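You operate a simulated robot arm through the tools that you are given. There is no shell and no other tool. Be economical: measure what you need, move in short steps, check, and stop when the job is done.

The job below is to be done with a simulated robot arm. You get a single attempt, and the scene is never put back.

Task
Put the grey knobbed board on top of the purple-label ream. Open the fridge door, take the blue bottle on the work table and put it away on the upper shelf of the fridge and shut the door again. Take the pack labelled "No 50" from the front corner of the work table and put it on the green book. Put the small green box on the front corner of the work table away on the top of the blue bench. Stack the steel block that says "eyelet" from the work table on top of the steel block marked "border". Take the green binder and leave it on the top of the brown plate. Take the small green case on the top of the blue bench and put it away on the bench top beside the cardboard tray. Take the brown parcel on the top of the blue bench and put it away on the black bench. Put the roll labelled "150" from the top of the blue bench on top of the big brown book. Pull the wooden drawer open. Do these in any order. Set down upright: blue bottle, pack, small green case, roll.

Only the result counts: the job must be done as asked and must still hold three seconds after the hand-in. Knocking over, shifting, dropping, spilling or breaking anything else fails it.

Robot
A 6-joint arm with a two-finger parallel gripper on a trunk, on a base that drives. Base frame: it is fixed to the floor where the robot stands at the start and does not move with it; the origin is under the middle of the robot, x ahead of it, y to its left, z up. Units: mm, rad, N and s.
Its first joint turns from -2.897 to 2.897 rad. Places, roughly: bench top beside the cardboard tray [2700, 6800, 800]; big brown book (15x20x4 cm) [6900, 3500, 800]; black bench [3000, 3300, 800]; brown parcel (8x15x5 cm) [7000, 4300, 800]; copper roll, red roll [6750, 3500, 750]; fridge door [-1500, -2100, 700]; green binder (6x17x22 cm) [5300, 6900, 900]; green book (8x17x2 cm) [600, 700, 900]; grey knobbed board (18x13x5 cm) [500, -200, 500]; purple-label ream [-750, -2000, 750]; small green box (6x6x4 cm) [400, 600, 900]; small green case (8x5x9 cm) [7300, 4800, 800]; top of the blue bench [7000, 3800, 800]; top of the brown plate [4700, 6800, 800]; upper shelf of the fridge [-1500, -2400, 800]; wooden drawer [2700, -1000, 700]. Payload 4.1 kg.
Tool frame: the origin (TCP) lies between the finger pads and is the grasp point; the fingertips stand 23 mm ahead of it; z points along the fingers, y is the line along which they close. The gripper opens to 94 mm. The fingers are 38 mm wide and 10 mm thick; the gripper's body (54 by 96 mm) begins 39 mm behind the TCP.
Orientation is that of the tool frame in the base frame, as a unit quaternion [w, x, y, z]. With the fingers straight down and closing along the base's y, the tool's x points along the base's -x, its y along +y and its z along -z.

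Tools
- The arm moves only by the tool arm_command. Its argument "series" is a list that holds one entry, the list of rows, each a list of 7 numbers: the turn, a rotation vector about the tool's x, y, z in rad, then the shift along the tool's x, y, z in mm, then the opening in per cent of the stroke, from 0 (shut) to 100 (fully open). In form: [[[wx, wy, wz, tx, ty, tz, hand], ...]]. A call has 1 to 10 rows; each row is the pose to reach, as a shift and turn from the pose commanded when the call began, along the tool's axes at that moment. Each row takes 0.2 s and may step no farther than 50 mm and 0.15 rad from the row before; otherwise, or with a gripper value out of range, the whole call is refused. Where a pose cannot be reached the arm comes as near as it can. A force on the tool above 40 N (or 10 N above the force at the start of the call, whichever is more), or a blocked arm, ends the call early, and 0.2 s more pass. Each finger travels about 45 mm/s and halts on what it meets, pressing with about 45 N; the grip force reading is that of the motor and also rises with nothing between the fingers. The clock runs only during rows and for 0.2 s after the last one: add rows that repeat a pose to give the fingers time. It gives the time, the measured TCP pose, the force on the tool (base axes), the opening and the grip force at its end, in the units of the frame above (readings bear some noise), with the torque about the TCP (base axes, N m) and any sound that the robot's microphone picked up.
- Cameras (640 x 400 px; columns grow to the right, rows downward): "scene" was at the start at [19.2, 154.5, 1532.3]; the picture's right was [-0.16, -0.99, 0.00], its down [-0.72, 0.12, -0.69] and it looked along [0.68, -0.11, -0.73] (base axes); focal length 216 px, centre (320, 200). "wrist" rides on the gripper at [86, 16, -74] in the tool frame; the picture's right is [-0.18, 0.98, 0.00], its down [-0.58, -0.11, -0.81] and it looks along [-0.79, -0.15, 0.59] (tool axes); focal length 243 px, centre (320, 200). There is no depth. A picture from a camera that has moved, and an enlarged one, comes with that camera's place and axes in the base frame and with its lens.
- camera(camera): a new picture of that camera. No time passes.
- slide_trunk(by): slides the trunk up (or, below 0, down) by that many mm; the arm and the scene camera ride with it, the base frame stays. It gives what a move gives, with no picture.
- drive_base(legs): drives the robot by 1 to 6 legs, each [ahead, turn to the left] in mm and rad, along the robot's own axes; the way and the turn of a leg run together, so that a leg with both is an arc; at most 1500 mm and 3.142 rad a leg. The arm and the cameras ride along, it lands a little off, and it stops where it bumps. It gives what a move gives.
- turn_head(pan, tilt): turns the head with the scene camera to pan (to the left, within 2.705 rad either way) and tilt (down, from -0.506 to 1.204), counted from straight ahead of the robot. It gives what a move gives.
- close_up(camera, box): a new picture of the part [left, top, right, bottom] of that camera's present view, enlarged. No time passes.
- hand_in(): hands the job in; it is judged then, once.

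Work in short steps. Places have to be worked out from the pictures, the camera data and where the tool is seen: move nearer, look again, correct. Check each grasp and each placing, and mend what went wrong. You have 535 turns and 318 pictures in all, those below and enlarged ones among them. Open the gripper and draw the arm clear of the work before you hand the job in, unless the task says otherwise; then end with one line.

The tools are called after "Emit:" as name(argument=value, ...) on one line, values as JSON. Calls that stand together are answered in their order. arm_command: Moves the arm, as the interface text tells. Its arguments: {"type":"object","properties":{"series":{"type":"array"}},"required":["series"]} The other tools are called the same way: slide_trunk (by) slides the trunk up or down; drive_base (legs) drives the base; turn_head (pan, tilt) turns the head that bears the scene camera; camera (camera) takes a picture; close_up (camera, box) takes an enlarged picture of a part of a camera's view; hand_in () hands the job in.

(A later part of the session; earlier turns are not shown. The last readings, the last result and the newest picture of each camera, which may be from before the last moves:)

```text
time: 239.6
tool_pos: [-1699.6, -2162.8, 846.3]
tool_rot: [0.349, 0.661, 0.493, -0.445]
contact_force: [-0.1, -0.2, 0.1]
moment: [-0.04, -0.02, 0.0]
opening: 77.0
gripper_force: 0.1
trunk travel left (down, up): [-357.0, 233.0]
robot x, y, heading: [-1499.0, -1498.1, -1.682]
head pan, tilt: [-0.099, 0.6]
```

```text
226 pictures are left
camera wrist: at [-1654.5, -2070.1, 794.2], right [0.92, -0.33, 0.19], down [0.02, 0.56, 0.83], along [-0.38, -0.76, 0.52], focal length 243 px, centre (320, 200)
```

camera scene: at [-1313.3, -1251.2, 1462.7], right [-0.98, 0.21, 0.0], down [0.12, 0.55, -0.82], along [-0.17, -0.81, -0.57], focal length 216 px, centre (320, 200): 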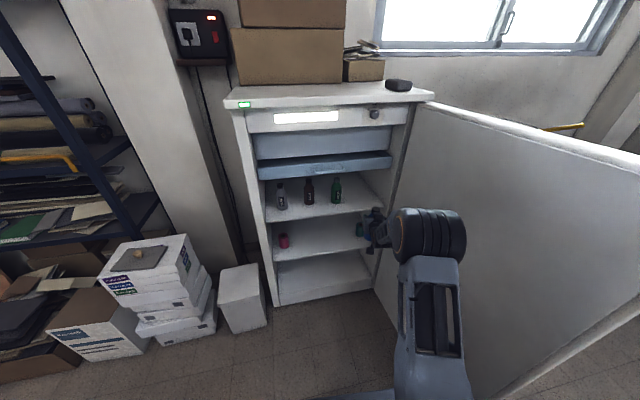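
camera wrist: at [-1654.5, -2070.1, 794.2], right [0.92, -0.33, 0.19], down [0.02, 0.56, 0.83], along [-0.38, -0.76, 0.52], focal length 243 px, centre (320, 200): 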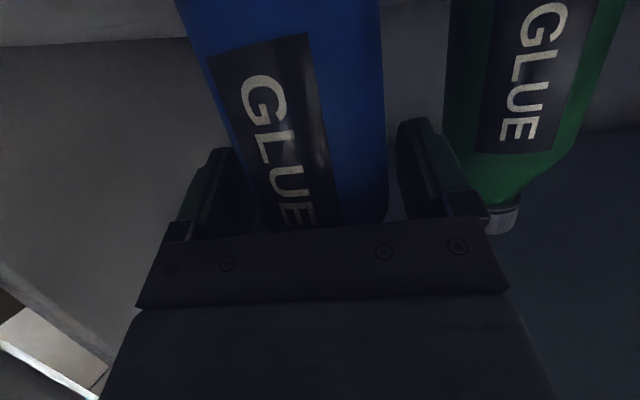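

Released; withdraw along the tool's horizontal axis, then check.

Emit:
arm_command(series=[[[0, 0, 0, 11, 0, -28, 82], [0, 0, 0, 22, 0, -56, 82], [0, 0, 0, 32, 0, -84, 82], [0, 0, 0, 45, 0, -120, 82]]])

Emit:
drive_base(legs=[[-250, 0]])

Emit:
close_up(camera="scene", box=[240, 90, 480, 240])

```text
time: 240.6
tool_pos: [-1666.3, -2039.7, 848.2]
tool_rot: [0.349, 0.661, 0.493, -0.445]
contact_force: [0.2, -0.4, -0.4]
moment: [0.04, 0.0, 0.0]
opening: 77.4
gripper_force: 0.0
trunk travel left (down, up): [-357.0, 233.0]
robot x, y, heading: [-1501.9, -1501.1, -1.684]
head pan, tilt: [-0.099, 0.6]
```

```text
time: 242.4
tool_pos: [-1638.2, -1786.7, 847.0]
tool_rot: [0.349, 0.662, 0.491, -0.447]
contact_force: [-0.7, -0.7, 0.5]
moment: [-0.01, 0.01, 0.0]
opening: 77.0
gripper_force: 0.0
trunk travel left (down, up): [-357.0, 233.0]
robot x, y, heading: [-1473.5, -1252.7, -1.688]
head pan, tilt: [-0.099, 0.6]
```

```text
2.67 times, centred on (360, 165) of scene
camera zoom: at [-1317.9, -1294.0, 1407.7], right [-0.98, 0.21, 0.0], down [0.12, 0.55, -0.82], along [-0.18, -0.81, -0.57], focal length 576 px, centre (213, 293)
```

zoom: 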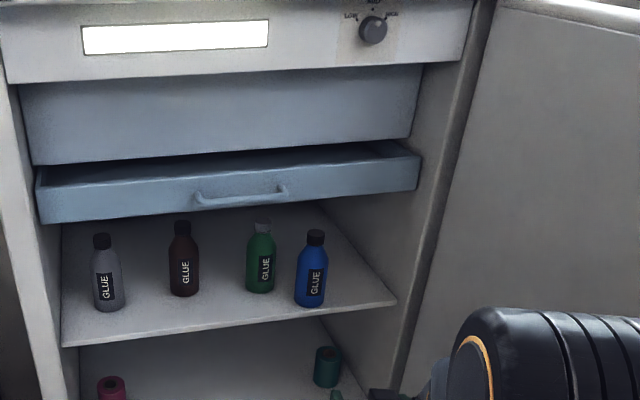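

Bottle stands upright on the upper shelf. Back off and look at the door to plan closing it.

Emit:
drive_base(legs=[[-350, 0]])

Emit:
turn_head(pan=-0.6, tilt=0.5)

Emit:
camera(camera="scene")

```text
time: 244.7
tool_pos: [-1599.8, -1437.6, 847.2]
tool_rot: [0.348, 0.663, 0.491, -0.446]
contact_force: [-0.1, -0.4, -0.3]
moment: [0.01, -0.04, -0.04]
opening: 77.1
gripper_force: 0.2
trunk travel left (down, up): [-357.0, 233.0]
robot x, y, heading: [-1430.6, -898.1, -1.687]
head pan, tilt: [-0.099, 0.6]
```

```text
time: 245.6
tool_pos: [-1599.7, -1437.3, 847.0]
tool_rot: [0.349, 0.662, 0.491, -0.446]
contact_force: [-1.3, 1.0, 0.2]
moment: [-0.02, 0.01, 0.02]
opening: 77.1
gripper_force: 0.0
trunk travel left (down, up): [-357.0, 233.0]
robot x, y, heading: [-1429.4, -901.1, -1.688]
head pan, tilt: [-0.6, 0.499]
```

```text
224 pictures are left
camera scene: at [-1318.2, -927.8, 1416.8], right [-0.75, 0.66, 0.0], down [0.31, 0.36, -0.88], along [-0.58, -0.66, -0.48], focal length 216 px, centre (320, 200)
```

scene: 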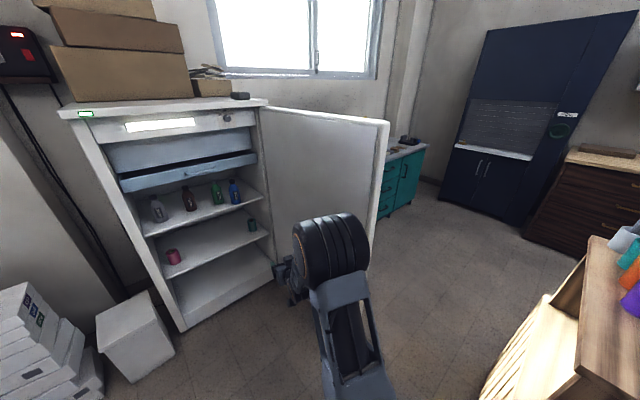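

Door edge is at about (-2013,-1367), ~98° open. I'll straddle the door's edge with open fingers and swing it closed. First position the base.

Emit:
drive_base(legs=[[-100, 0], [0, -0.6], [150, 0]])

Emit:
turn_head(pan=-0.2, tilt=0.6)

Emit:
camera(camera="scene")

```text
time: 249.4
tool_pos: [-1954.2, -1265.6, 847.5]
tool_rot: [0.204, 0.776, 0.278, -0.528]
contact_force: [-0.2, -0.2, 0.6]
moment: [0.0, -0.03, 0.0]
opening: 77.0
gripper_force: 0.0
trunk travel left (down, up): [-357.0, 233.0]
robot x, y, heading: [-1515.3, -915.4, -2.282]
head pan, tilt: [-0.6, 0.499]
```

```text
time: 250.3
tool_pos: [-1954.7, -1265.5, 846.8]
tool_rot: [0.203, 0.776, 0.277, -0.528]
contact_force: [0.0, 0.2, 0.9]
moment: [0.05, -0.03, 0.03]
opening: 77.2
gripper_force: 0.0
trunk travel left (down, up): [-357.0, 233.0]
robot x, y, heading: [-1516.9, -914.5, -2.279]
head pan, tilt: [-0.201, 0.6]
```

```text
223 pictures are left
camera scene: at [-1420.3, -1029.2, 1407.7], right [-0.62, 0.79, 0.0], down [0.45, 0.35, -0.83], along [-0.65, -0.51, -0.56], focal length 216 px, centre (320, 200)
```

scene: 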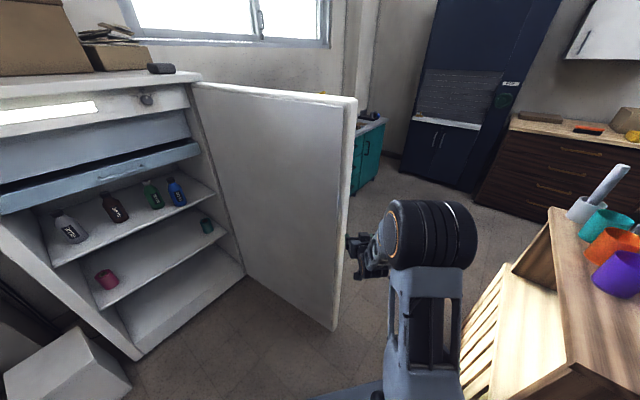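

Rotate the tool to line up with the door plane (yaw ≈ -1.42) just in front of its edge.

Emit:
arm_command(series=[[[-0.133, 0.003, -0.052, -2, -4, 5, 100], [-0.267, 0.006, -0.103, -4, -8, 9, 100], [-0.4, 0.009, -0.155, -6, -12, 14, 100], [-0.533, 0.011, -0.207, -7, -17, 18, 100], [-0.666, 0.014, -0.258, -9, -21, 23, 100], [-0.8, 0.017, -0.31, -10, -25, 28, 100], [-0.933, 0.02, -0.362, -12, -29, 32, 100], [-0.933, 0.02, -0.362, -12, -29, 32, 100]]])

Emit:
camera(camera="wrist")

Emit:
close_up(camera="scene", box=[260, 160, 500, 310])

```text
time: 252.1
tool_pos: [-2000.6, -1265.0, 846.5]
tool_rot: [0.432, 0.547, 0.617, -0.366]
contact_force: [-0.3, -0.3, 0.2]
moment: [-0.01, 0.02, 0.01]
opening: 94.2
gripper_force: 0.1
trunk travel left (down, up): [-357.0, 233.0]
robot x, y, heading: [-1518.3, -913.0, -2.278]
head pan, tilt: [-0.201, 0.6]
```

```text
222 pictures are left
camera wrist: at [-1995.5, -1163.0, 793.9], right [0.98, 0.06, 0.19], down [-0.2, 0.52, 0.83], along [-0.05, -0.85, 0.52], focal length 243 px, centre (320, 200)
```

wrist: 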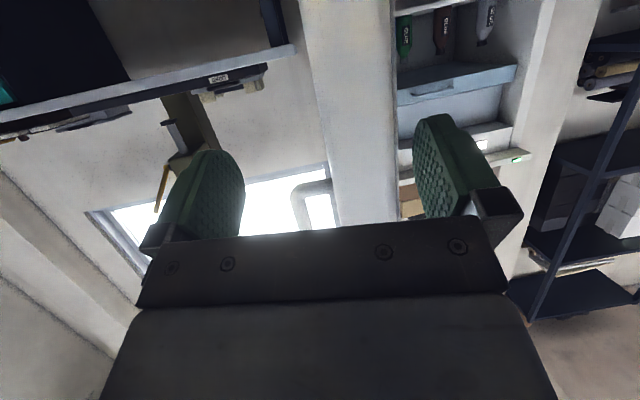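

```text
2.67 times, centred on (380, 235) of scene
camera zoom: at [-1420.5, -1029.2, 1407.7], right [-0.62, 0.79, 0.0], down [0.45, 0.35, -0.82], along [-0.65, -0.51, -0.57], focal length 576 px, centre (160, 107)
```

zoom: 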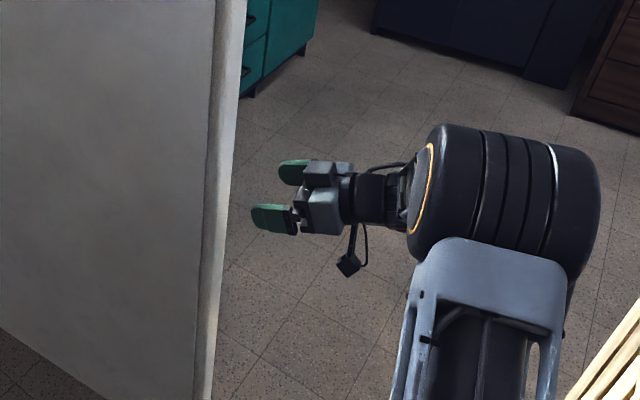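

The door edge is 53 mm thick, from x≈-1990 to -1937. Shift left 24 mm and advance to straddle it.

Emit:
arm_command(series=[[[0, 0, 0, 0, 24, 0, 100], [0, 0, 0, -8, 24, 22, 100], [0, 0, 0, -18, 24, 47, 100], [0, 0, 0, -18, 24, 47, 100]]])

Emit:
camera(camera="wrist")

Emit:
close_up(camera="scene", box=[300, 190, 420, 265])

```text
time: 253.1
tool_pos: [-1970.7, -1313.1, 845.7]
tool_rot: [0.43, 0.548, 0.616, -0.366]
contact_force: [0.3, -0.2, -0.5]
moment: [-0.02, -0.03, -0.03]
opening: 94.0
gripper_force: 0.2
trunk travel left (down, up): [-357.0, 233.0]
robot x, y, heading: [-1519.5, -913.7, -2.276]
head pan, tilt: [-0.201, 0.6]
```

```text
220 pictures are left
camera wrist: at [-1964.8, -1210.8, 793.7], right [0.98, 0.06, 0.19], down [-0.2, 0.52, 0.83], along [-0.05, -0.85, 0.52], focal length 243 px, centre (320, 200)
```

wrist: 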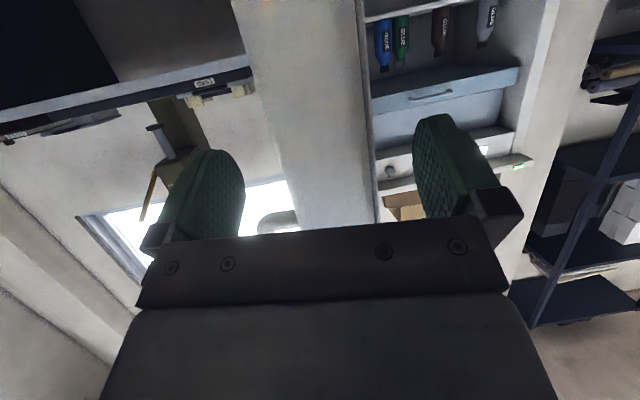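

```text
5.33 times, centred on (360, 228) of scene
camera zoom: at [-1420.2, -1029.4, 1407.7], right [-0.62, 0.79, 0.0], down [0.45, 0.35, -0.83], along [-0.65, -0.51, -0.56], focal length 1152 px, centre (107, 53)
```

zoom: 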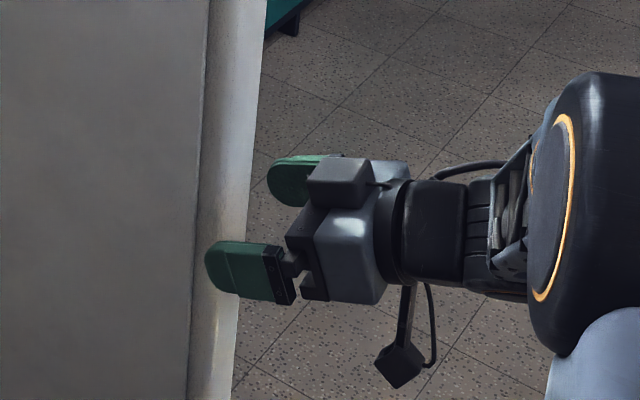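

Well centred. Advance 50 mm more so that fingers straddle the edge.

Emit:
arm_command(series=[[[0, 0, 0, -9, 0, 24, 100], [0, 0, 0, -18, 0, 47, 100], [0, 0, 0, -18, 0, 47, 100]]])

Emit:
camera(camera="wrist")

Emit:
close_up(camera="scene", box=[300, 190, 420, 265])

```text
time: 253.9
tool_pos: [-1962.4, -1362.6, 847.1]
tool_rot: [0.431, 0.548, 0.616, -0.367]
contact_force: [0.1, 3.8, -0.1]
moment: [-0.21, -0.01, -0.05]
opening: 94.1
gripper_force: 0.0
trunk travel left (down, up): [-357.0, 233.0]
robot x, y, heading: [-1518.7, -914.4, -2.278]
head pan, tilt: [-0.201, 0.6]
```

```text
218 pictures are left
camera wrist: at [-1956.9, -1260.0, 793.5], right [0.98, 0.06, 0.19], down [-0.2, 0.52, 0.83], along [-0.05, -0.85, 0.52], focal length 243 px, centre (320, 200)
```

wrist: 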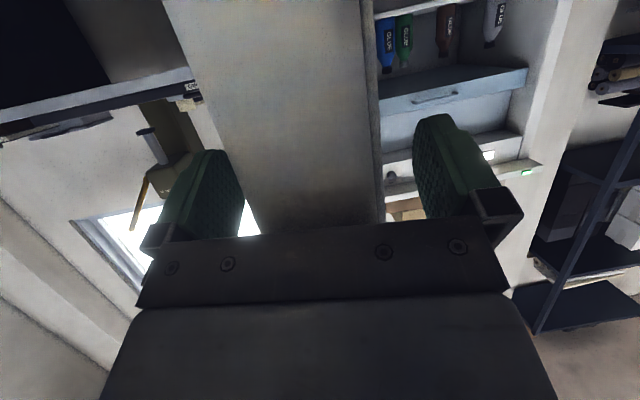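

```text
5.33 times, centred on (360, 228) of scene
camera zoom: at [-1420.3, -1028.9, 1407.8], right [-0.62, 0.79, 0.0], down [0.45, 0.35, -0.83], along [-0.65, -0.51, -0.56], focal length 1152 px, centre (107, 53)
```

zoom: 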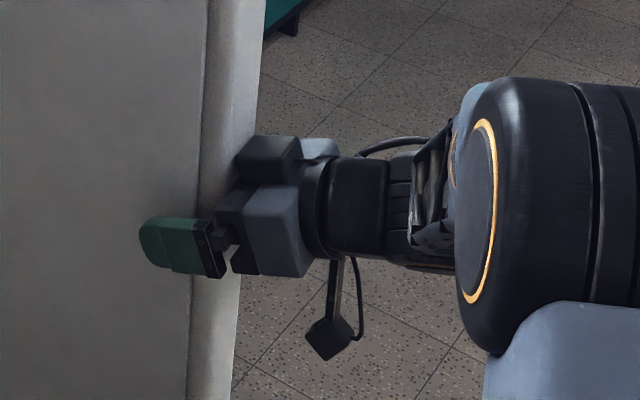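

Straddled (palm just touching the edge). Swing the door ~0.5 rad toward closed along its arc.

Emit:
arm_command(series=[[[0.047, -0.001, 0.018, 2, 34.8, -5.1, 100], [0.093, -0.002, 0.036, 0.4, 69.2, -0.9, 100], [0.14, -0.003, 0.054, -1.9, 103.4, 4.9, 100], [0.187, -0.004, 0.072, -4.7, 137.2, 12.2, 100], [0.233, -0.005, 0.09, -8.2, 170.6, 21.2, 100], [0.28, -0.006, 0.109, -12.2, 203.5, 31.6, 100], [0.327, -0.007, 0.127, -16.8, 235.9, 43.7, 100], [0.373, -0.008, 0.145, -22.1, 267.4, 57.2, 100], [0.42, -0.009, 0.163, -27.8, 298.3, 72, 100], [0.466, -0.01, 0.181, -34.1, 328.4, 88.4, 100]]])

Emit:
camera(camera="scene")

Emit:
camera(camera="wrist")

```text
time: 256.1
tool_pos: [-1623.9, -1414.1, 855.5]
tool_rot: [0.328, 0.683, 0.462, -0.461]
contact_force: [-0.3, 1.0, 0.1]
moment: [0.02, 0.05, -0.01]
opening: 93.8
gripper_force: 0.0
trunk travel left (down, up): [-357.0, 233.0]
robot x, y, heading: [-1517.6, -910.5, -2.279]
head pan, tilt: [-0.201, 0.6]
```

```text
216 pictures are left
camera scene: at [-1420.2, -1029.2, 1407.7], right [-0.62, 0.79, 0.0], down [0.44, 0.35, -0.83], along [-0.65, -0.51, -0.56], focal length 216 px, centre (320, 200)
```

scene: 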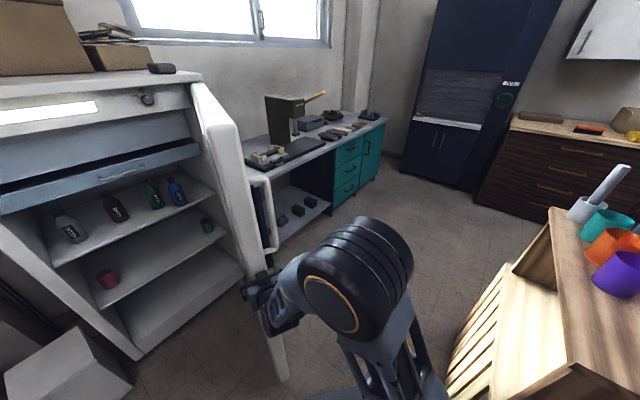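

```text
215 pictures are left
camera wrist: at [-1570.2, -1325.0, 801.5], right [0.89, -0.41, 0.19], down [0.08, 0.55, 0.83], along [-0.45, -0.72, 0.52], focal length 243 px, centre (320, 200)
```

wrist: 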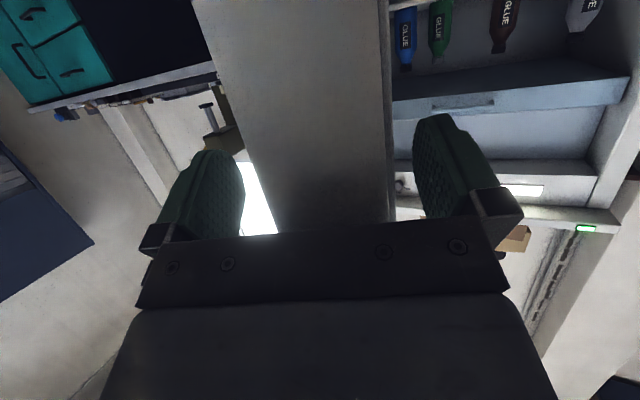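

Door now ~66°. Continue closing another 0.3 rad.

Emit:
arm_command(series=[[[0.047, -0.001, 0.018, -1, 34.6, 2.5, 100], [0.093, -0.002, 0.036, -2.6, 69, 6.6, 100], [0.14, -0.003, 0.054, -4.7, 103.2, 12.2, 100], [0.187, -0.004, 0.072, -7.6, 137.2, 19.6, 100], [0.233, -0.005, 0.09, -11, 170.6, 28.4, 100], [0.28, -0.006, 0.109, -15, 203.5, 38.7, 100], [0.327, -0.007, 0.127, -19, 235.9, 51, 100]]])

Emit:
camera(camera="scene")

```text
time: 257.7
tool_pos: [-1422.4, -1549.1, 860.0]
tool_rot: [0.242, 0.754, 0.335, -0.511]
contact_force: [-0.7, 0.1, -0.3]
moment: [-0.02, -0.04, 0.05]
opening: 94.0
gripper_force: 0.1
trunk travel left (down, up): [-357.0, 233.0]
robot x, y, heading: [-1519.0, -911.6, -2.28]
head pan, tilt: [-0.201, 0.6]
```

```text
214 pictures are left
camera scene: at [-1420.1, -1029.3, 1407.7], right [-0.62, 0.79, 0.0], down [0.44, 0.35, -0.83], along [-0.65, -0.51, -0.56], focal length 216 px, centre (320, 200)
```

scene: 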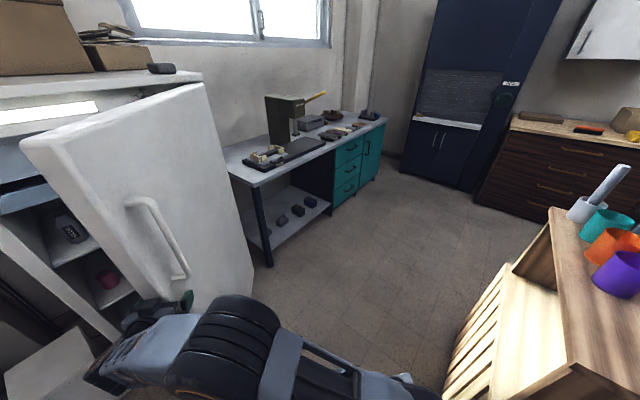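

Door ~46°. Withdraw from the edge, lower below the handle, close the fingers and swing the arm to the outer side for the final push.

Emit:
arm_command(series=[[[0, 0, 0, 12, 0, -32, 100], [0, 0, 0, 24, 0, -64, 100], [0, 0, 0, 35, 0, -94, 100], [0, 0, 0, 32, -45, -80, 80], [0, 0, 0, 28, -90, -66, 60], [0, 0, 0, 22, -135, -50, 40], [0, 0, 0, 15, -180, -34, 20], [0, 0, 0, 8, -225, -18, 0]]])

Emit:
slide_trunk(by=-70)

Emit:
arm_command(series=[[[0, 0, 0, -6, -45, 16, 0], [0, 0, 0, -12, -90, 32, 0], [0, 0, 0, -18, -135, 48, 0], [0, 0, 0, -24, -180, 64, 0], [0, 0, 0, -30, -225, 80, 0], [0, 0, 0, -34, -262, 92, 0]]])

Emit:
camera(camera="scene")

```text
time: 259.5
tool_pos: [-1581.8, -1386.6, 852.9]
tool_rot: [0.243, 0.753, 0.335, -0.512]
contact_force: [-0.1, -0.4, 0.6]
moment: [-0.01, -0.03, -0.03]
opening: 0.0
gripper_force: 8.6
trunk travel left (down, up): [-357.0, 233.0]
robot x, y, heading: [-1511.5, -910.3, -2.28]
head pan, tilt: [-0.201, 0.6]
```

```text
time: 260.5
tool_pos: [-1581.7, -1388.0, 782.6]
tool_rot: [0.242, 0.754, 0.335, -0.511]
contact_force: [0.3, -0.2, -0.6]
moment: [0.02, -0.01, 0.0]
opening: 0.0
gripper_force: 42.9
trunk travel left (down, up): [-287.0, 303.0]
robot x, y, heading: [-1517.6, -915.2, -2.277]
head pan, tilt: [-0.201, 0.6]
```

```text
time: 261.9
tool_pos: [-1845.6, -1285.2, 772.7]
tool_rot: [0.242, 0.754, 0.334, -0.511]
contact_force: [0.2, 0.3, 0.2]
moment: [0.01, -0.02, 0.01]
opening: 0.0
gripper_force: 41.9
trunk travel left (down, up): [-287.0, 303.0]
robot x, y, heading: [-1514.4, -916.7, -2.275]
head pan, tilt: [-0.201, 0.6]
```

```text
213 pictures are left
camera scene: at [-1420.0, -1029.3, 1337.7], right [-0.62, 0.79, 0.0], down [0.44, 0.35, -0.83], along [-0.65, -0.51, -0.56], focal length 216 px, centre (320, 200)
```

scene: 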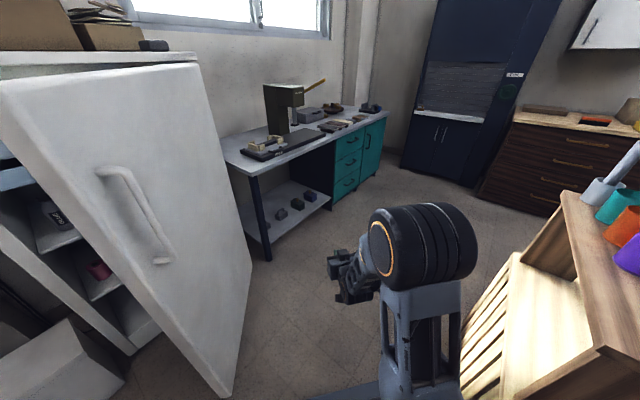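

Emit:
drive_base(legs=[[0, 0.84], [150, 0]])

Emit:
turn_head(pan=0.1, tilt=0.5)

Emit:
camera(camera="scene")

```text
time: 265.5
tool_pos: [-1444.1, -1554.4, 774.1]
tool_rot: [0.428, 0.554, 0.61, -0.371]
contact_force: [0.3, 0.4, -0.9]
moment: [-0.02, -0.02, -0.01]
opening: 0.1
gripper_force: 42.2
trunk travel left (down, up): [-287.0, 303.0]
robot x, y, heading: [-1496.2, -1062.2, -1.444]
head pan, tilt: [-0.201, 0.6]
```

```text
time: 266.3
tool_pos: [-1444.8, -1556.0, 773.9]
tool_rot: [0.428, 0.554, 0.61, -0.371]
contact_force: [0.0, 0.0, -0.5]
moment: [0.01, 0.02, 0.03]
opening: 0.0
gripper_force: 42.9
trunk travel left (down, up): [-287.0, 303.0]
robot x, y, heading: [-1496.0, -1059.5, -1.448]
head pan, tilt: [0.099, 0.499]
```

```text
212 pictures are left
camera scene: at [-1319.7, -1069.0, 1346.8], right [-0.98, -0.22, 0.0], down [-0.11, 0.47, -0.88], along [0.19, -0.86, -0.48], focal length 216 px, centre (320, 200)
```

scene: 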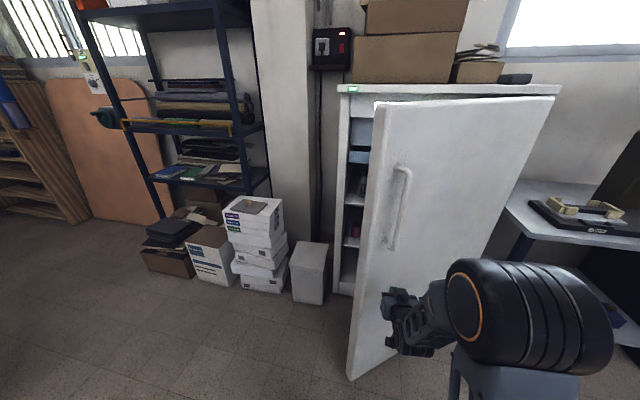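

Gripper is in front of the outer face. Push by driving forward 300.

Emit:
drive_base(legs=[[330, 0]])

Emit:
camera(camera="scene")

```text
time: 268.5
tool_pos: [-1404.5, -1887.5, 772.0]
tool_rot: [0.427, 0.555, 0.61, -0.371]
contact_force: [-0.1, 0.3, 0.5]
moment: [-0.03, 0.0, -0.02]
opening: 0.1
gripper_force: 42.7
trunk travel left (down, up): [-287.0, 303.0]
robot x, y, heading: [-1458.9, -1393.0, -1.445]
head pan, tilt: [0.099, 0.499]
```

```text
211 pictures are left
camera scene: at [-1278.3, -1400.5, 1346.8], right [-0.98, -0.22, 0.0], down [-0.11, 0.47, -0.88], along [0.19, -0.86, -0.48], focal length 216 px, centre (320, 200)
```

scene: 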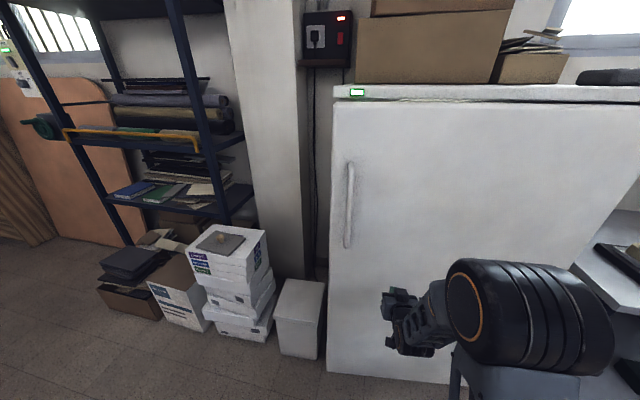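

The door swung almost shut. Continue gently to press it home.

Emit:
drive_base(legs=[[110, 0]])

Emit:
arm_command(series=[[[0, 0, 0, -4, 0, 9, 0], [0, 0, 0, -7, 0, 19, 0], [0, 0, 0, -11, 0, 28, 0], [0, 0, 0, -14, 0, 38, 0], [0, 0, 0, -18, 0, 47, 0]]])

Emit:
camera(camera="scene")

```text
time: 269.7
tool_pos: [-1390.6, -1997.5, 773.9]
tool_rot: [0.427, 0.556, 0.609, -0.372]
contact_force: [0.2, 0.2, 0.3]
moment: [-0.02, 0.0, 0.03]
opening: 0.0
gripper_force: 42.3
trunk travel left (down, up): [-287.0, 303.0]
robot x, y, heading: [-1445.4, -1502.0, -1.448]
head pan, tilt: [0.099, 0.499]
```

```text
time: 270.2
tool_pos: [-1390.0, -2005.8, 773.9]
tool_rot: [0.426, 0.556, 0.609, -0.371]
contact_force: [-2.5, 26.9, 16.2]
moment: [-0.66, 0.08, -0.25]
opening: 0.0
gripper_force: 42.0
trunk travel left (down, up): [-287.0, 303.0]
robot x, y, heading: [-1442.7, -1501.1, -1.446]
head pan, tilt: [0.099, 0.499]
stopped in row 2: the force on the tool passed its limit (the readings are from after the stop); the commanded pose is now the measured one
```

```text
210 pictures are left
camera scene: at [-1265.2, -1506.1, 1347.2], right [-0.98, -0.22, 0.0], down [-0.1, 0.46, -0.88], along [0.19, -0.86, -0.48], focal length 216 px, centre (320, 200)
```

scene: 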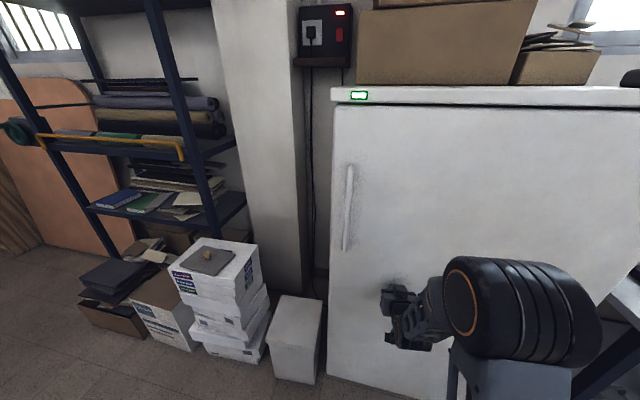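

Firm contact. Back off and check the door seam.

Emit:
drive_base(legs=[[-250, 0]])

Emit:
close_up(camera="scene", box=[300, 70, 620, 270])

```text
time: 272.0
tool_pos: [-1419.5, -1763.4, 771.6]
tool_rot: [0.426, 0.556, 0.611, -0.369]
contact_force: [-0.7, 0.7, -0.4]
moment: [0.02, 0.03, 0.02]
opening: 0.0
gripper_force: 42.4
trunk travel left (down, up): [-287.0, 303.0]
robot x, y, heading: [-1478.6, -1254.2, -1.453]
head pan, tilt: [0.099, 0.499]
```

```text
2.00 times, centred on (460, 170) of scene
camera zoom: at [-1295.1, -1264.1, 1346.8], right [-0.98, -0.22, 0.0], down [-0.11, 0.47, -0.88], along [0.19, -0.86, -0.48], focal length 432 px, centre (40, 260)
```

zoom: 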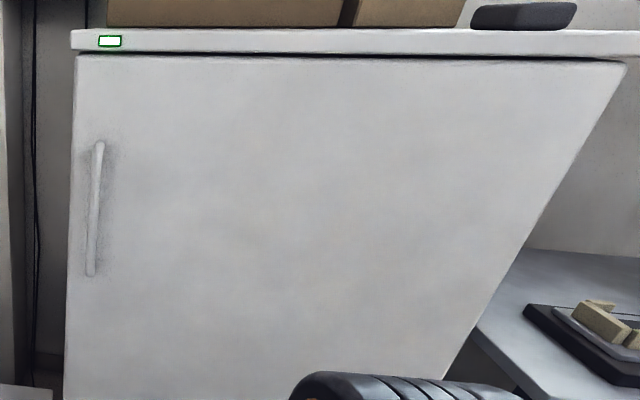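

Door is shut. Raise the arm and drive back to the right part of the work table to find the steel blocks.

Emit:
slide_trunk(by=300)

Emit:
drive_base(legs=[[0, 1.64], [1200, 0], [0, -0.19]])

Emit:
turn_head(pan=-0.1, tilt=0.5)

Emit:
camera(camera="scene")

```text
time: 275.0
tool_pos: [-1419.5, -1762.7, 1072.5]
tool_rot: [0.426, 0.556, 0.611, -0.368]
contact_force: [0.2, 0.0, 0.0]
moment: [-0.02, 0.0, 0.0]
opening: 0.0
gripper_force: 41.6
trunk travel left (down, up): [-587.0, 3.0]
robot x, y, heading: [-1474.3, -1257.9, -1.446]
head pan, tilt: [0.099, 0.499]
```

```text
time: 285.9
tool_pos: [213.9, -990.3, 1071.4]
tool_rot: [0.563, 0.002, 0.826, 0.012]
contact_force: [0.0, -0.2, 0.3]
moment: [-0.01, 0.0, 0.0]
opening: 0.0
gripper_force: 42.2
trunk travel left (down, up): [-587.0, 3.0]
robot x, y, heading: [-298.0, -998.5, 0.028]
head pan, tilt: [0.099, 0.499]
```

```text
time: 286.6
tool_pos: [213.7, -991.6, 1071.9]
tool_rot: [0.563, 0.001, 0.827, 0.013]
contact_force: [-0.6, 0.5, 0.0]
moment: [-0.01, 0.0, 0.0]
opening: 0.0
gripper_force: 42.1
trunk travel left (down, up): [-587.0, 3.0]
robot x, y, heading: [-295.7, -992.6, 0.032]
head pan, tilt: [-0.099, 0.499]
```

```text
208 pictures are left
camera scene: at [-269.2, -835.9, 1646.8], right [-0.07, -1.0, 0.0], down [-0.48, 0.03, -0.88], along [0.88, -0.06, -0.48], focal length 216 px, centre (320, 200)
```

scene: 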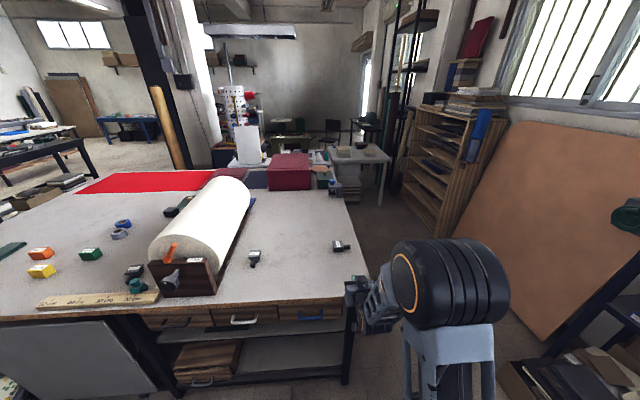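

Emit:
close_up(camera="scene", box=[220, 160, 380, 260])

Emit:
close_up(camera="scene", box=[230, 225, 370, 285])

```text
4.00 times, centred on (300, 210) of scene
camera zoom: at [-269.2, -835.9, 1646.8], right [-0.07, -1.0, 0.0], down [-0.48, 0.03, -0.88], along [0.88, -0.06, -0.48], focal length 864 px, centre (400, 160)
```

zoom: 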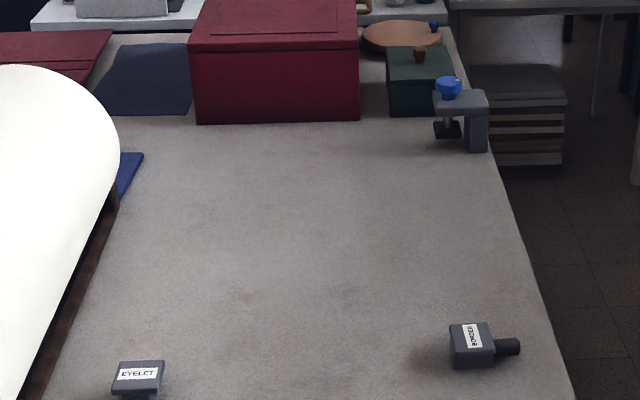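

```text
4.57 times, centred on (300, 255) of scene
camera zoom: at [-269.2, -835.9, 1646.8], right [-0.07, -1.0, 0.0], down [-0.48, 0.03, -0.88], along [0.88, -0.06, -0.48], focal length 987 px, centre (411, -51)
```

zoom: 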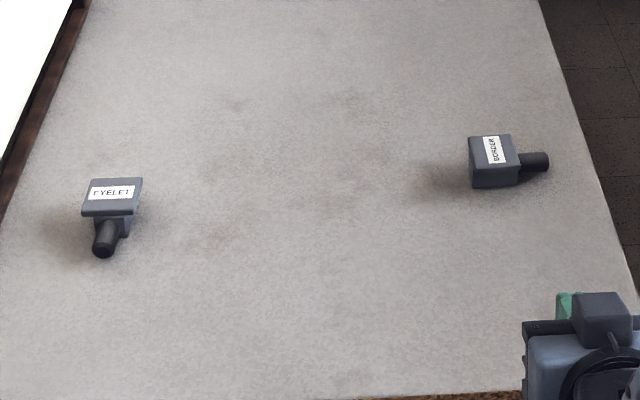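

EYELET at ≈(523,-583) (handle toward me), BORDER at ≈(560,-982) (handle to the right). Turn the tool to point straight down and retract.

Emit:
arm_command(series=[[[0, 0.149, 0, 7, 0, -17, 50], [0, 0.299, 0, 14, 0, -35, 100], [0, 0.448, 0, 21, 0, -52, 100], [0, 0.598, 0, 28, 0, -70, 100], [0, 0.747, 0, 35, 0, -88, 100], [0, 0.896, 0, 42, 0, -105, 100], [0, 1.046, 0, 49, 0, -122, 100], [0, 1.195, 0, 55, 0, -140, 100], [0, 1.195, 0, 55, 0, -140, 100]]])

Emit:
drive_base(legs=[[0, 0.6], [350, 0], [0, -0.63]])

Emit:
camera(camera="wrist")

Emit:
camera(camera="scene")

```text
time: 288.6
tool_pos: [63.8, -992.6, 1071.3]
tool_rot: [0.0, -0.006, 1.0, 0.011]
contact_force: [-0.2, 0.1, -0.2]
moment: [-0.01, 0.01, 0.04]
opening: 93.9
gripper_force: 0.0
out of reach, approached as far as the arm can: row 4, 5
trunk travel left (down, up): [-587.0, 3.0]
robot x, y, heading: [-294.9, -997.3, 0.026]
head pan, tilt: [-0.099, 0.499]
```

```text
time: 294.3
tool_pos: [343.4, -792.5, 1071.2]
tool_rot: [0.001, 0.0, 1.0, 0.011]
contact_force: [0.1, -0.2, -1.2]
moment: [-0.01, 0.02, 0.04]
opening: 94.3
gripper_force: 0.1
trunk travel left (down, up): [-587.0, 3.0]
robot x, y, heading: [-16.9, -789.5, 0.012]
head pan, tilt: [-0.099, 0.499]
```

```text
205 pictures are left
camera wrist: at [257.7, -776.9, 1146.7], right [0.19, 0.98, 0.02], down [0.58, -0.13, 0.8], along [0.79, -0.14, -0.59], focal length 243 px, centre (320, 200)
```

wrist: 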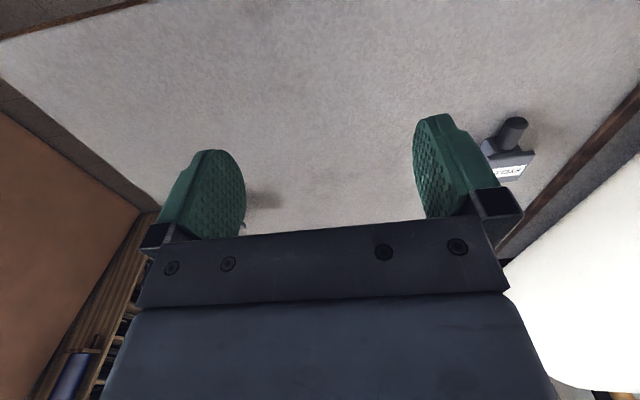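

```text
204 pictures are left
camera scene: at [12.4, -630.9, 1646.8], right [-0.09, -1.0, 0.0], down [-0.48, 0.04, -0.88], along [0.87, -0.08, -0.48], focal length 216 px, centre (320, 200)
```

scene: 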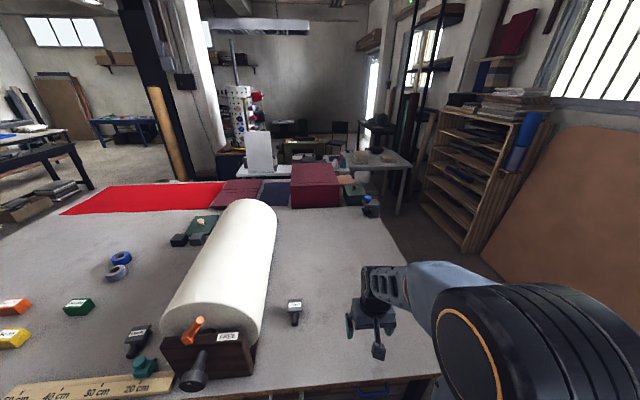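

Emit:
turn_head(pan=0.0, tilt=0.9)

Emit:
close_up(camera="scene", box=[230, 150, 390, 250])

```text
time: 295.1
tool_pos: [342.2, -792.3, 1071.4]
tool_rot: [0.001, 0.002, 1.0, 0.011]
contact_force: [-0.4, -0.3, 0.4]
moment: [-0.02, -0.02, -0.01]
opening: 94.0
gripper_force: 0.1
trunk travel left (down, up): [-587.0, 3.0]
robot x, y, heading: [-15.9, -787.3, 0.012]
head pan, tilt: [0.0, 0.901]
```

```text
4.00 times, centred on (310, 200) of scene
camera zoom: at [-2.7, -621.9, 1613.0], right [0.01, -1.0, 0.0], down [-0.78, -0.01, -0.62], along [0.62, 0.01, -0.78], focal length 864 px, centre (360, 200)
```

zoom: 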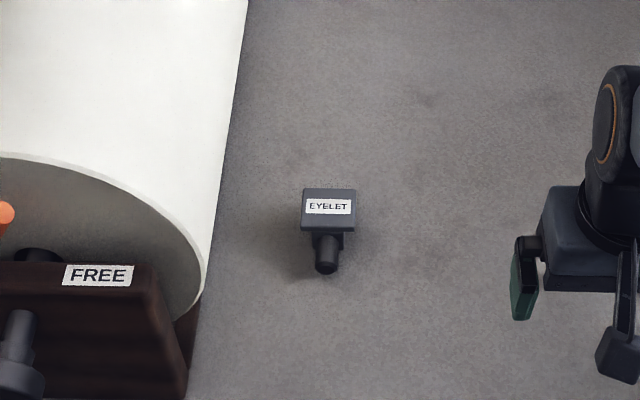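

Eyelet centre ≈(522,-582). Move above it at z≈1000.

Emit:
arm_command(series=[[[0, 0, 0, -30, 35, 12, 100], [0, 0, 0, -60, 70, 24, 100], [0, 0, 0, -90, 105, 36, 100], [0, 0, 0, -120, 140, 48, 100], [0, 0, 0, -150, 175, 60, 100], [0, 0, 0, -180, 210, 71, 100], [0, 0, 0, -180, 210, 71, 100]]])

Emit:
camera(camera="wrist")

Emit:
close_up(camera="scene", box=[230, 150, 390, 250])

```text
time: 296.7
tool_pos: [525.3, -581.7, 1005.7]
tool_rot: [0.001, 0.0, 1.0, 0.011]
contact_force: [-0.2, -0.3, 0.0]
moment: [-0.04, -0.01, -0.01]
opening: 94.0
gripper_force: 0.1
trunk travel left (down, up): [-587.0, 3.0]
robot x, y, heading: [-16.4, -788.6, 0.013]
head pan, tilt: [0.0, 0.901]
```

```text
202 pictures are left
camera wrist: at [439.7, -566.6, 1081.3], right [0.19, 0.98, 0.02], down [0.58, -0.13, 0.8], along [0.79, -0.14, -0.59], focal length 243 px, centre (320, 200)
```

wrist: 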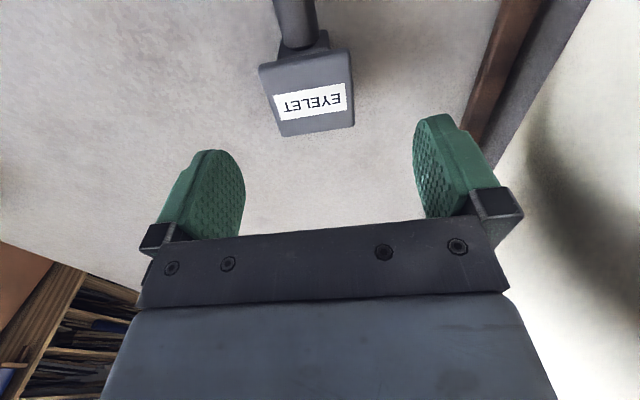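

```text
4.00 times, centred on (310, 200) of scene
camera zoom: at [-2.7, -621.9, 1612.9], right [0.01, -1.0, 0.0], down [-0.78, -0.01, -0.62], along [0.62, 0.01, -0.78], focal length 864 px, centre (360, 200)
```

zoom: 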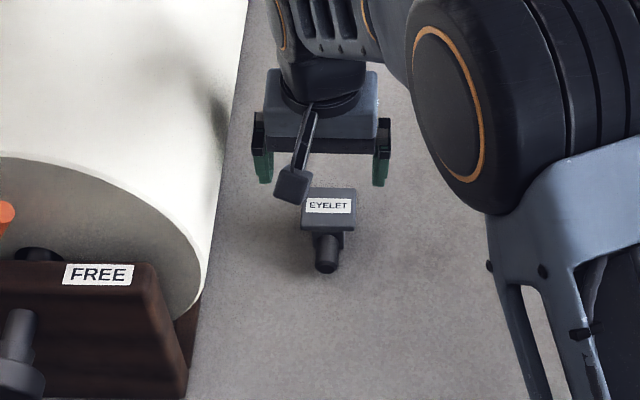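

Top face 50×50 mm centred at (522,-585). Descend to z≈927.

Emit:
arm_command(series=[[[0, 0, 0, 2, -3, 26, 100], [0, 0, 0, 3, -3, 52, 100], [0, 0, 0, 3, -3, 78, 100], [0, 0, 0, 3, -3, 78, 100]]])

Emit:
camera(camera="wrist")

Emit:
close_up(camera="scene", box=[260, 170, 360, 232])

```text
time: 297.7
tool_pos: [523.1, -581.8, 927.4]
tool_rot: [0.001, 0.001, 1.0, 0.011]
contact_force: [-0.2, 0.1, -0.5]
moment: [-0.01, 0.01, 0.0]
opening: 94.1
gripper_force: 0.0
trunk travel left (down, up): [-587.0, 3.0]
robot x, y, heading: [-20.0, -789.6, 0.012]
head pan, tilt: [0.0, 0.901]
```

```text
200 pictures are left
camera wrist: at [436.7, -566.2, 1004.4], right [0.19, 0.98, 0.02], down [0.58, -0.13, 0.8], along [0.79, -0.14, -0.59], focal length 243 px, centre (320, 200)
```

wrist: 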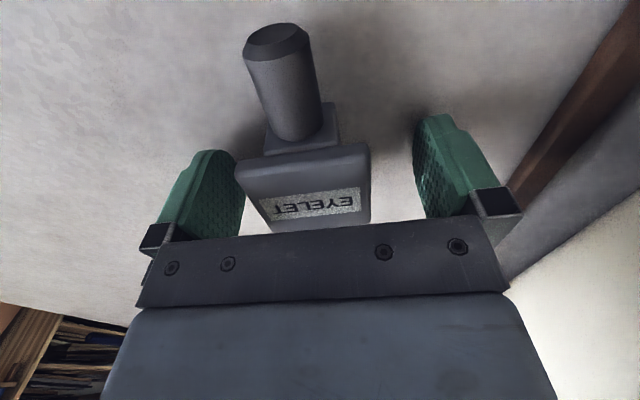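

```text
6.40 times, centred on (310, 201) of scene
camera zoom: at [-2.7, -621.8, 1612.9], right [0.01, -1.0, 0.0], down [-0.78, -0.01, -0.62], along [0.62, 0.01, -0.78], focal length 1382 px, centre (384, 194)
```

zoom: 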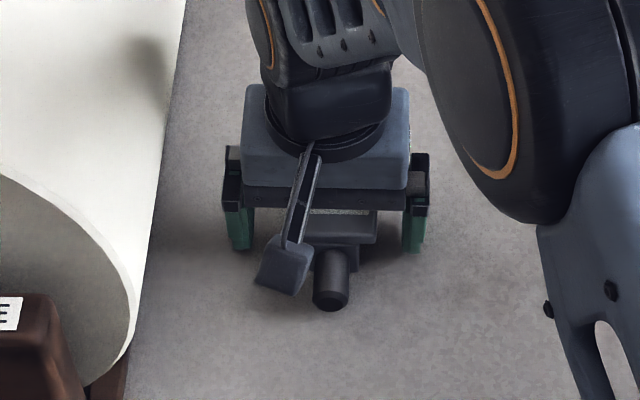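

Shift 4 mm and close on the block.

Emit:
arm_command(series=[[[0, 0, 0, 0, -4, 0, 100], [0, 0, 0, 0, -4, 0, 80], [0, 0, 0, 0, -4, 0, 60], [0, 0, 0, 0, -4, 0, 45], [0, 0, 0, 0, -4, 0, 30], [0, 0, 0, 0, -4, 0, 20], [0, 0, 0, 0, -4, 0, 20]]])

Emit:
arm_command(series=[[[0, 0, 0, 0, 0, -30, 10], [0, 0, 0, 0, 0, -60, 0], [0, 0, 0, 0, 0, -90, 0], [0, 0, 0, 0, 0, -90, 0]]])

Emit:
camera(camera="wrist")

```text
time: 299.3
tool_pos: [522.6, -585.3, 928.3]
tool_rot: [0.0, 0.001, 1.0, 0.011]
contact_force: [0.9, -1.8, 0.7]
moment: [-0.12, -0.02, 0.05]
opening: 53.8
gripper_force: 44.8
trunk travel left (down, up): [-587.0, 3.0]
robot x, y, heading: [-18.1, -791.4, 0.011]
head pan, tilt: [0.0, 0.901]
```

```text
time: 300.3
tool_pos: [521.4, -586.5, 1016.6]
tool_rot: [0.001, 0.001, 1.0, 0.012]
contact_force: [-0.9, -0.2, -3.8]
moment: [0.0, 0.01, 0.05]
opening: 54.0
gripper_force: 44.6
trunk travel left (down, up): [-587.0, 3.0]
robot x, y, heading: [-16.4, -789.2, 0.013]
head pan, tilt: [0.0, 0.901]
```

```text
198 pictures are left
camera wrist: at [437.0, -571.6, 1092.5], right [0.19, 0.98, 0.02], down [0.58, -0.13, 0.8], along [0.79, -0.14, -0.59], focal length 243 px, centre (320, 200)
```

wrist: 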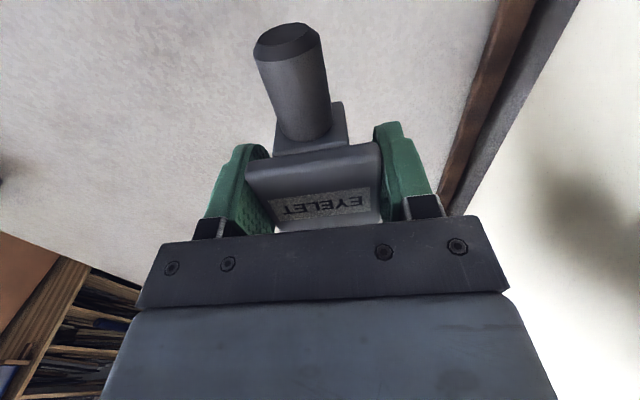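

Lifted (54 mm wide). Now measure the BORDER block.

Emit:
turn_head(pan=-0.55, tilt=0.9)

Emit:
camera(camera="scene")

```text
time: 301.3
tool_pos: [522.9, -586.8, 1016.0]
tool_rot: [0.001, 0.001, 1.0, 0.011]
contact_force: [0.0, -0.5, -4.7]
moment: [-0.01, -0.05, -0.01]
opening: 53.5
gripper_force: 45.2
trunk travel left (down, up): [-587.0, 3.0]
robot x, y, heading: [-19.6, -791.0, 0.014]
head pan, tilt: [-0.55, 0.901]
```

```text
197 pictures are left
camera scene: at [-13.0, -661.2, 1612.9], right [-0.51, -0.86, 0.0], down [-0.67, 0.4, -0.62], along [0.53, -0.32, -0.78], focal length 216 px, centre (320, 200)
```

scene: 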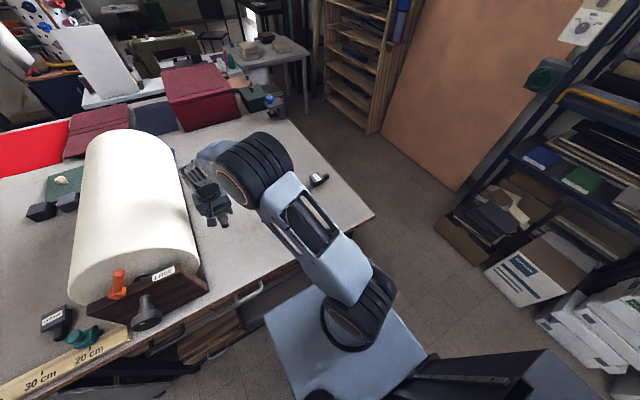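

Emit:
close_up(camera="scene", box=[280, 150, 360, 200])

```text
8.00 times, centred on (320, 175) of scene
camera zoom: at [-13.0, -661.2, 1612.9], right [-0.51, -0.86, 0.0], down [-0.67, 0.4, -0.62], along [0.53, -0.32, -0.78], focal length 1728 px, centre (320, 400)
```

zoom: 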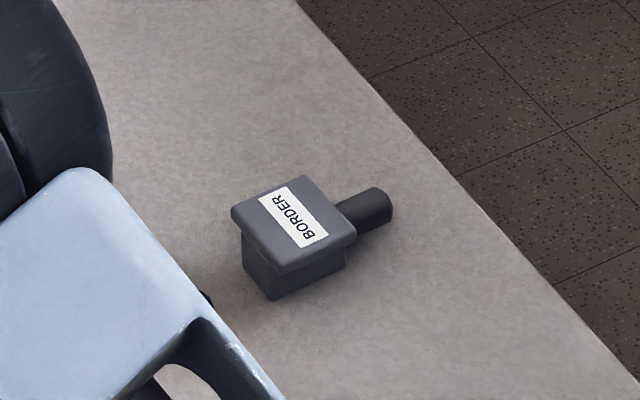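

BORDER top face ≈ x 527–583, y -1011…-964, centre (555,-987). Carry the eyelet over it at z≈1035.

Emit:
arm_command(series=[[[0, 0, 0, 0, -20, -20, 0], [0, 0, 0, -3, -66, -26, 0], [0, 0, 0, -6, -112, -27, 0], [0, 0, 0, -10, -158, -28, 0], [0, 0, 0, -14, -205, -29, 0], [0, 0, 0, -18, -252, -30, 0], [0, 0, 0, -22, -299, -31, 0], [0, 0, 0, -27, -346, -32, 0], [0, 0, 0, -30, -375, -33, 0], [0, 0, 0, -33, -401, -33, 0]]])

Emit:
camera(camera="wrist")

Emit:
close_up(camera="scene", box=[270, 130, 370, 192])

```text
time: 303.5
tool_pos: [555.7, -990.5, 1041.8]
tool_rot: [-0.001, 0.0, 1.0, 0.013]
contact_force: [1.2, 0.0, -3.0]
moment: [0.0, -0.01, 0.01]
opening: 53.5
gripper_force: 45.7
trunk travel left (down, up): [-587.0, 3.0]
robot x, y, heading: [-16.5, -789.7, 0.016]
head pan, tilt: [-0.55, 0.901]
```

```text
195 pictures are left
camera wrist: at [469.5, -975.8, 1117.6], right [0.19, 0.98, 0.02], down [0.58, -0.13, 0.8], along [0.79, -0.14, -0.59], focal length 243 px, centre (320, 200)
```

wrist: 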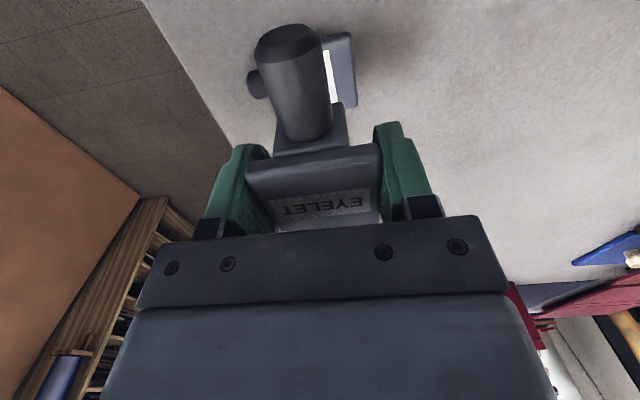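

```text
6.40 times, centred on (320, 161) of scene
camera zoom: at [-12.8, -662.2, 1613.0], right [-0.51, -0.86, 0.0], down [-0.67, 0.4, -0.62], along [0.53, -0.32, -0.78], focal length 1382 px, centre (320, 450)
```

zoom: 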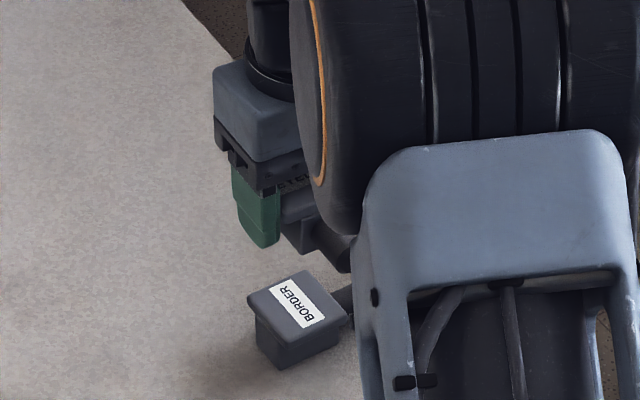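

Alignment is good (border centre ≈(556,-991)). Descend.

Emit:
arm_command(series=[[[0, 0, 0, 0, 0, 20, 0], [0, 0, 0, 0, 0, 40, 0], [0, 0, 0, 0, 0, 58, 0], [0, 0, 0, 0, 0, 62, 0], [0, 0, 0, 0, 0, 66, 0], [0, 0, 0, 0, 0, 66, 0]]])

Emit:
camera(camera="wrist")

Emit:
close_up(camera="scene", box=[270, 140, 370, 202])

```text
time: 304.9
tool_pos: [553.3, -989.9, 974.0]
tool_rot: [0.001, 0.001, 1.0, 0.011]
contact_force: [0.1, 0.1, -4.3]
moment: [0.03, -0.01, -0.01]
opening: 53.5
gripper_force: 45.2
trunk travel left (down, up): [-587.0, 3.0]
robot x, y, heading: [-15.5, -790.6, 0.015]
head pan, tilt: [-0.55, 0.901]
```

```text
193 pictures are left
camera wrist: at [468.6, -973.6, 1050.3], right [0.19, 0.98, 0.02], down [0.58, -0.13, 0.8], along [0.79, -0.14, -0.59], focal length 243 px, centre (320, 200)
```

wrist: 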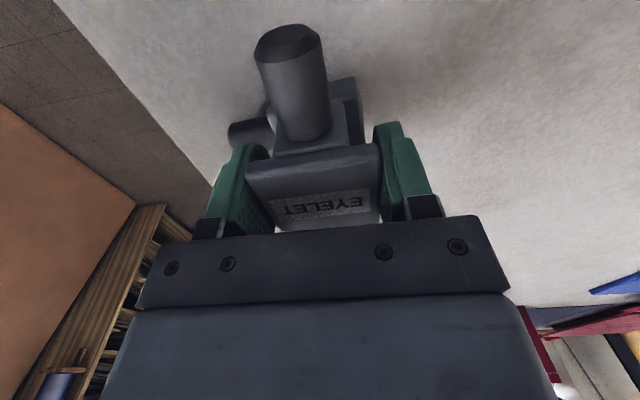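

```text
6.40 times, centred on (320, 171) of scene
camera zoom: at [-12.9, -661.8, 1612.9], right [-0.51, -0.86, 0.0], down [-0.67, 0.4, -0.62], along [0.53, -0.32, -0.78], focal length 1382 px, centre (320, 386)
```

zoom: 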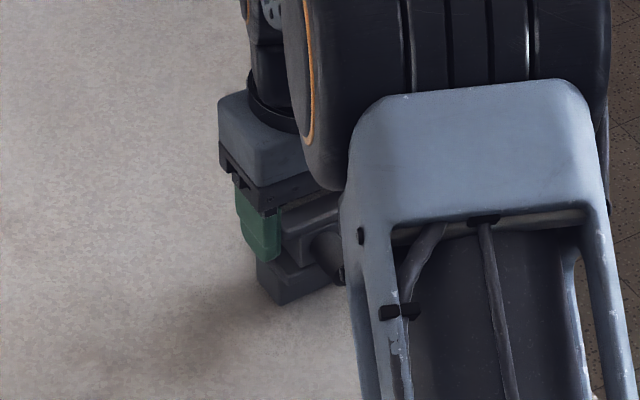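

Emit:
arm_command(series=[[[0, 0, 0, 0, 0, 2, 0], [0, 0, 0, 0, 0, 4, 0], [0, 0, 0, 0, 0, 6, 0], [0, 0, 0, 0, 0, 8, 0], [0, 0, 0, 0, 0, 10, 0]]])

```text
time: 306.1
tool_pos: [553.0, -988.3, 968.7]
tool_rot: [0.003, 0.0, 1.0, 0.01]
contact_force: [-4.7, -1.1, 18.5]
moment: [-0.03, 0.48, 0.02]
opening: 53.4
gripper_force: 45.1
trunk travel left (down, up): [-587.0, 3.0]
robot x, y, heading: [-18.9, -788.9, 0.011]
head pan, tilt: [-0.55, 0.901]
```

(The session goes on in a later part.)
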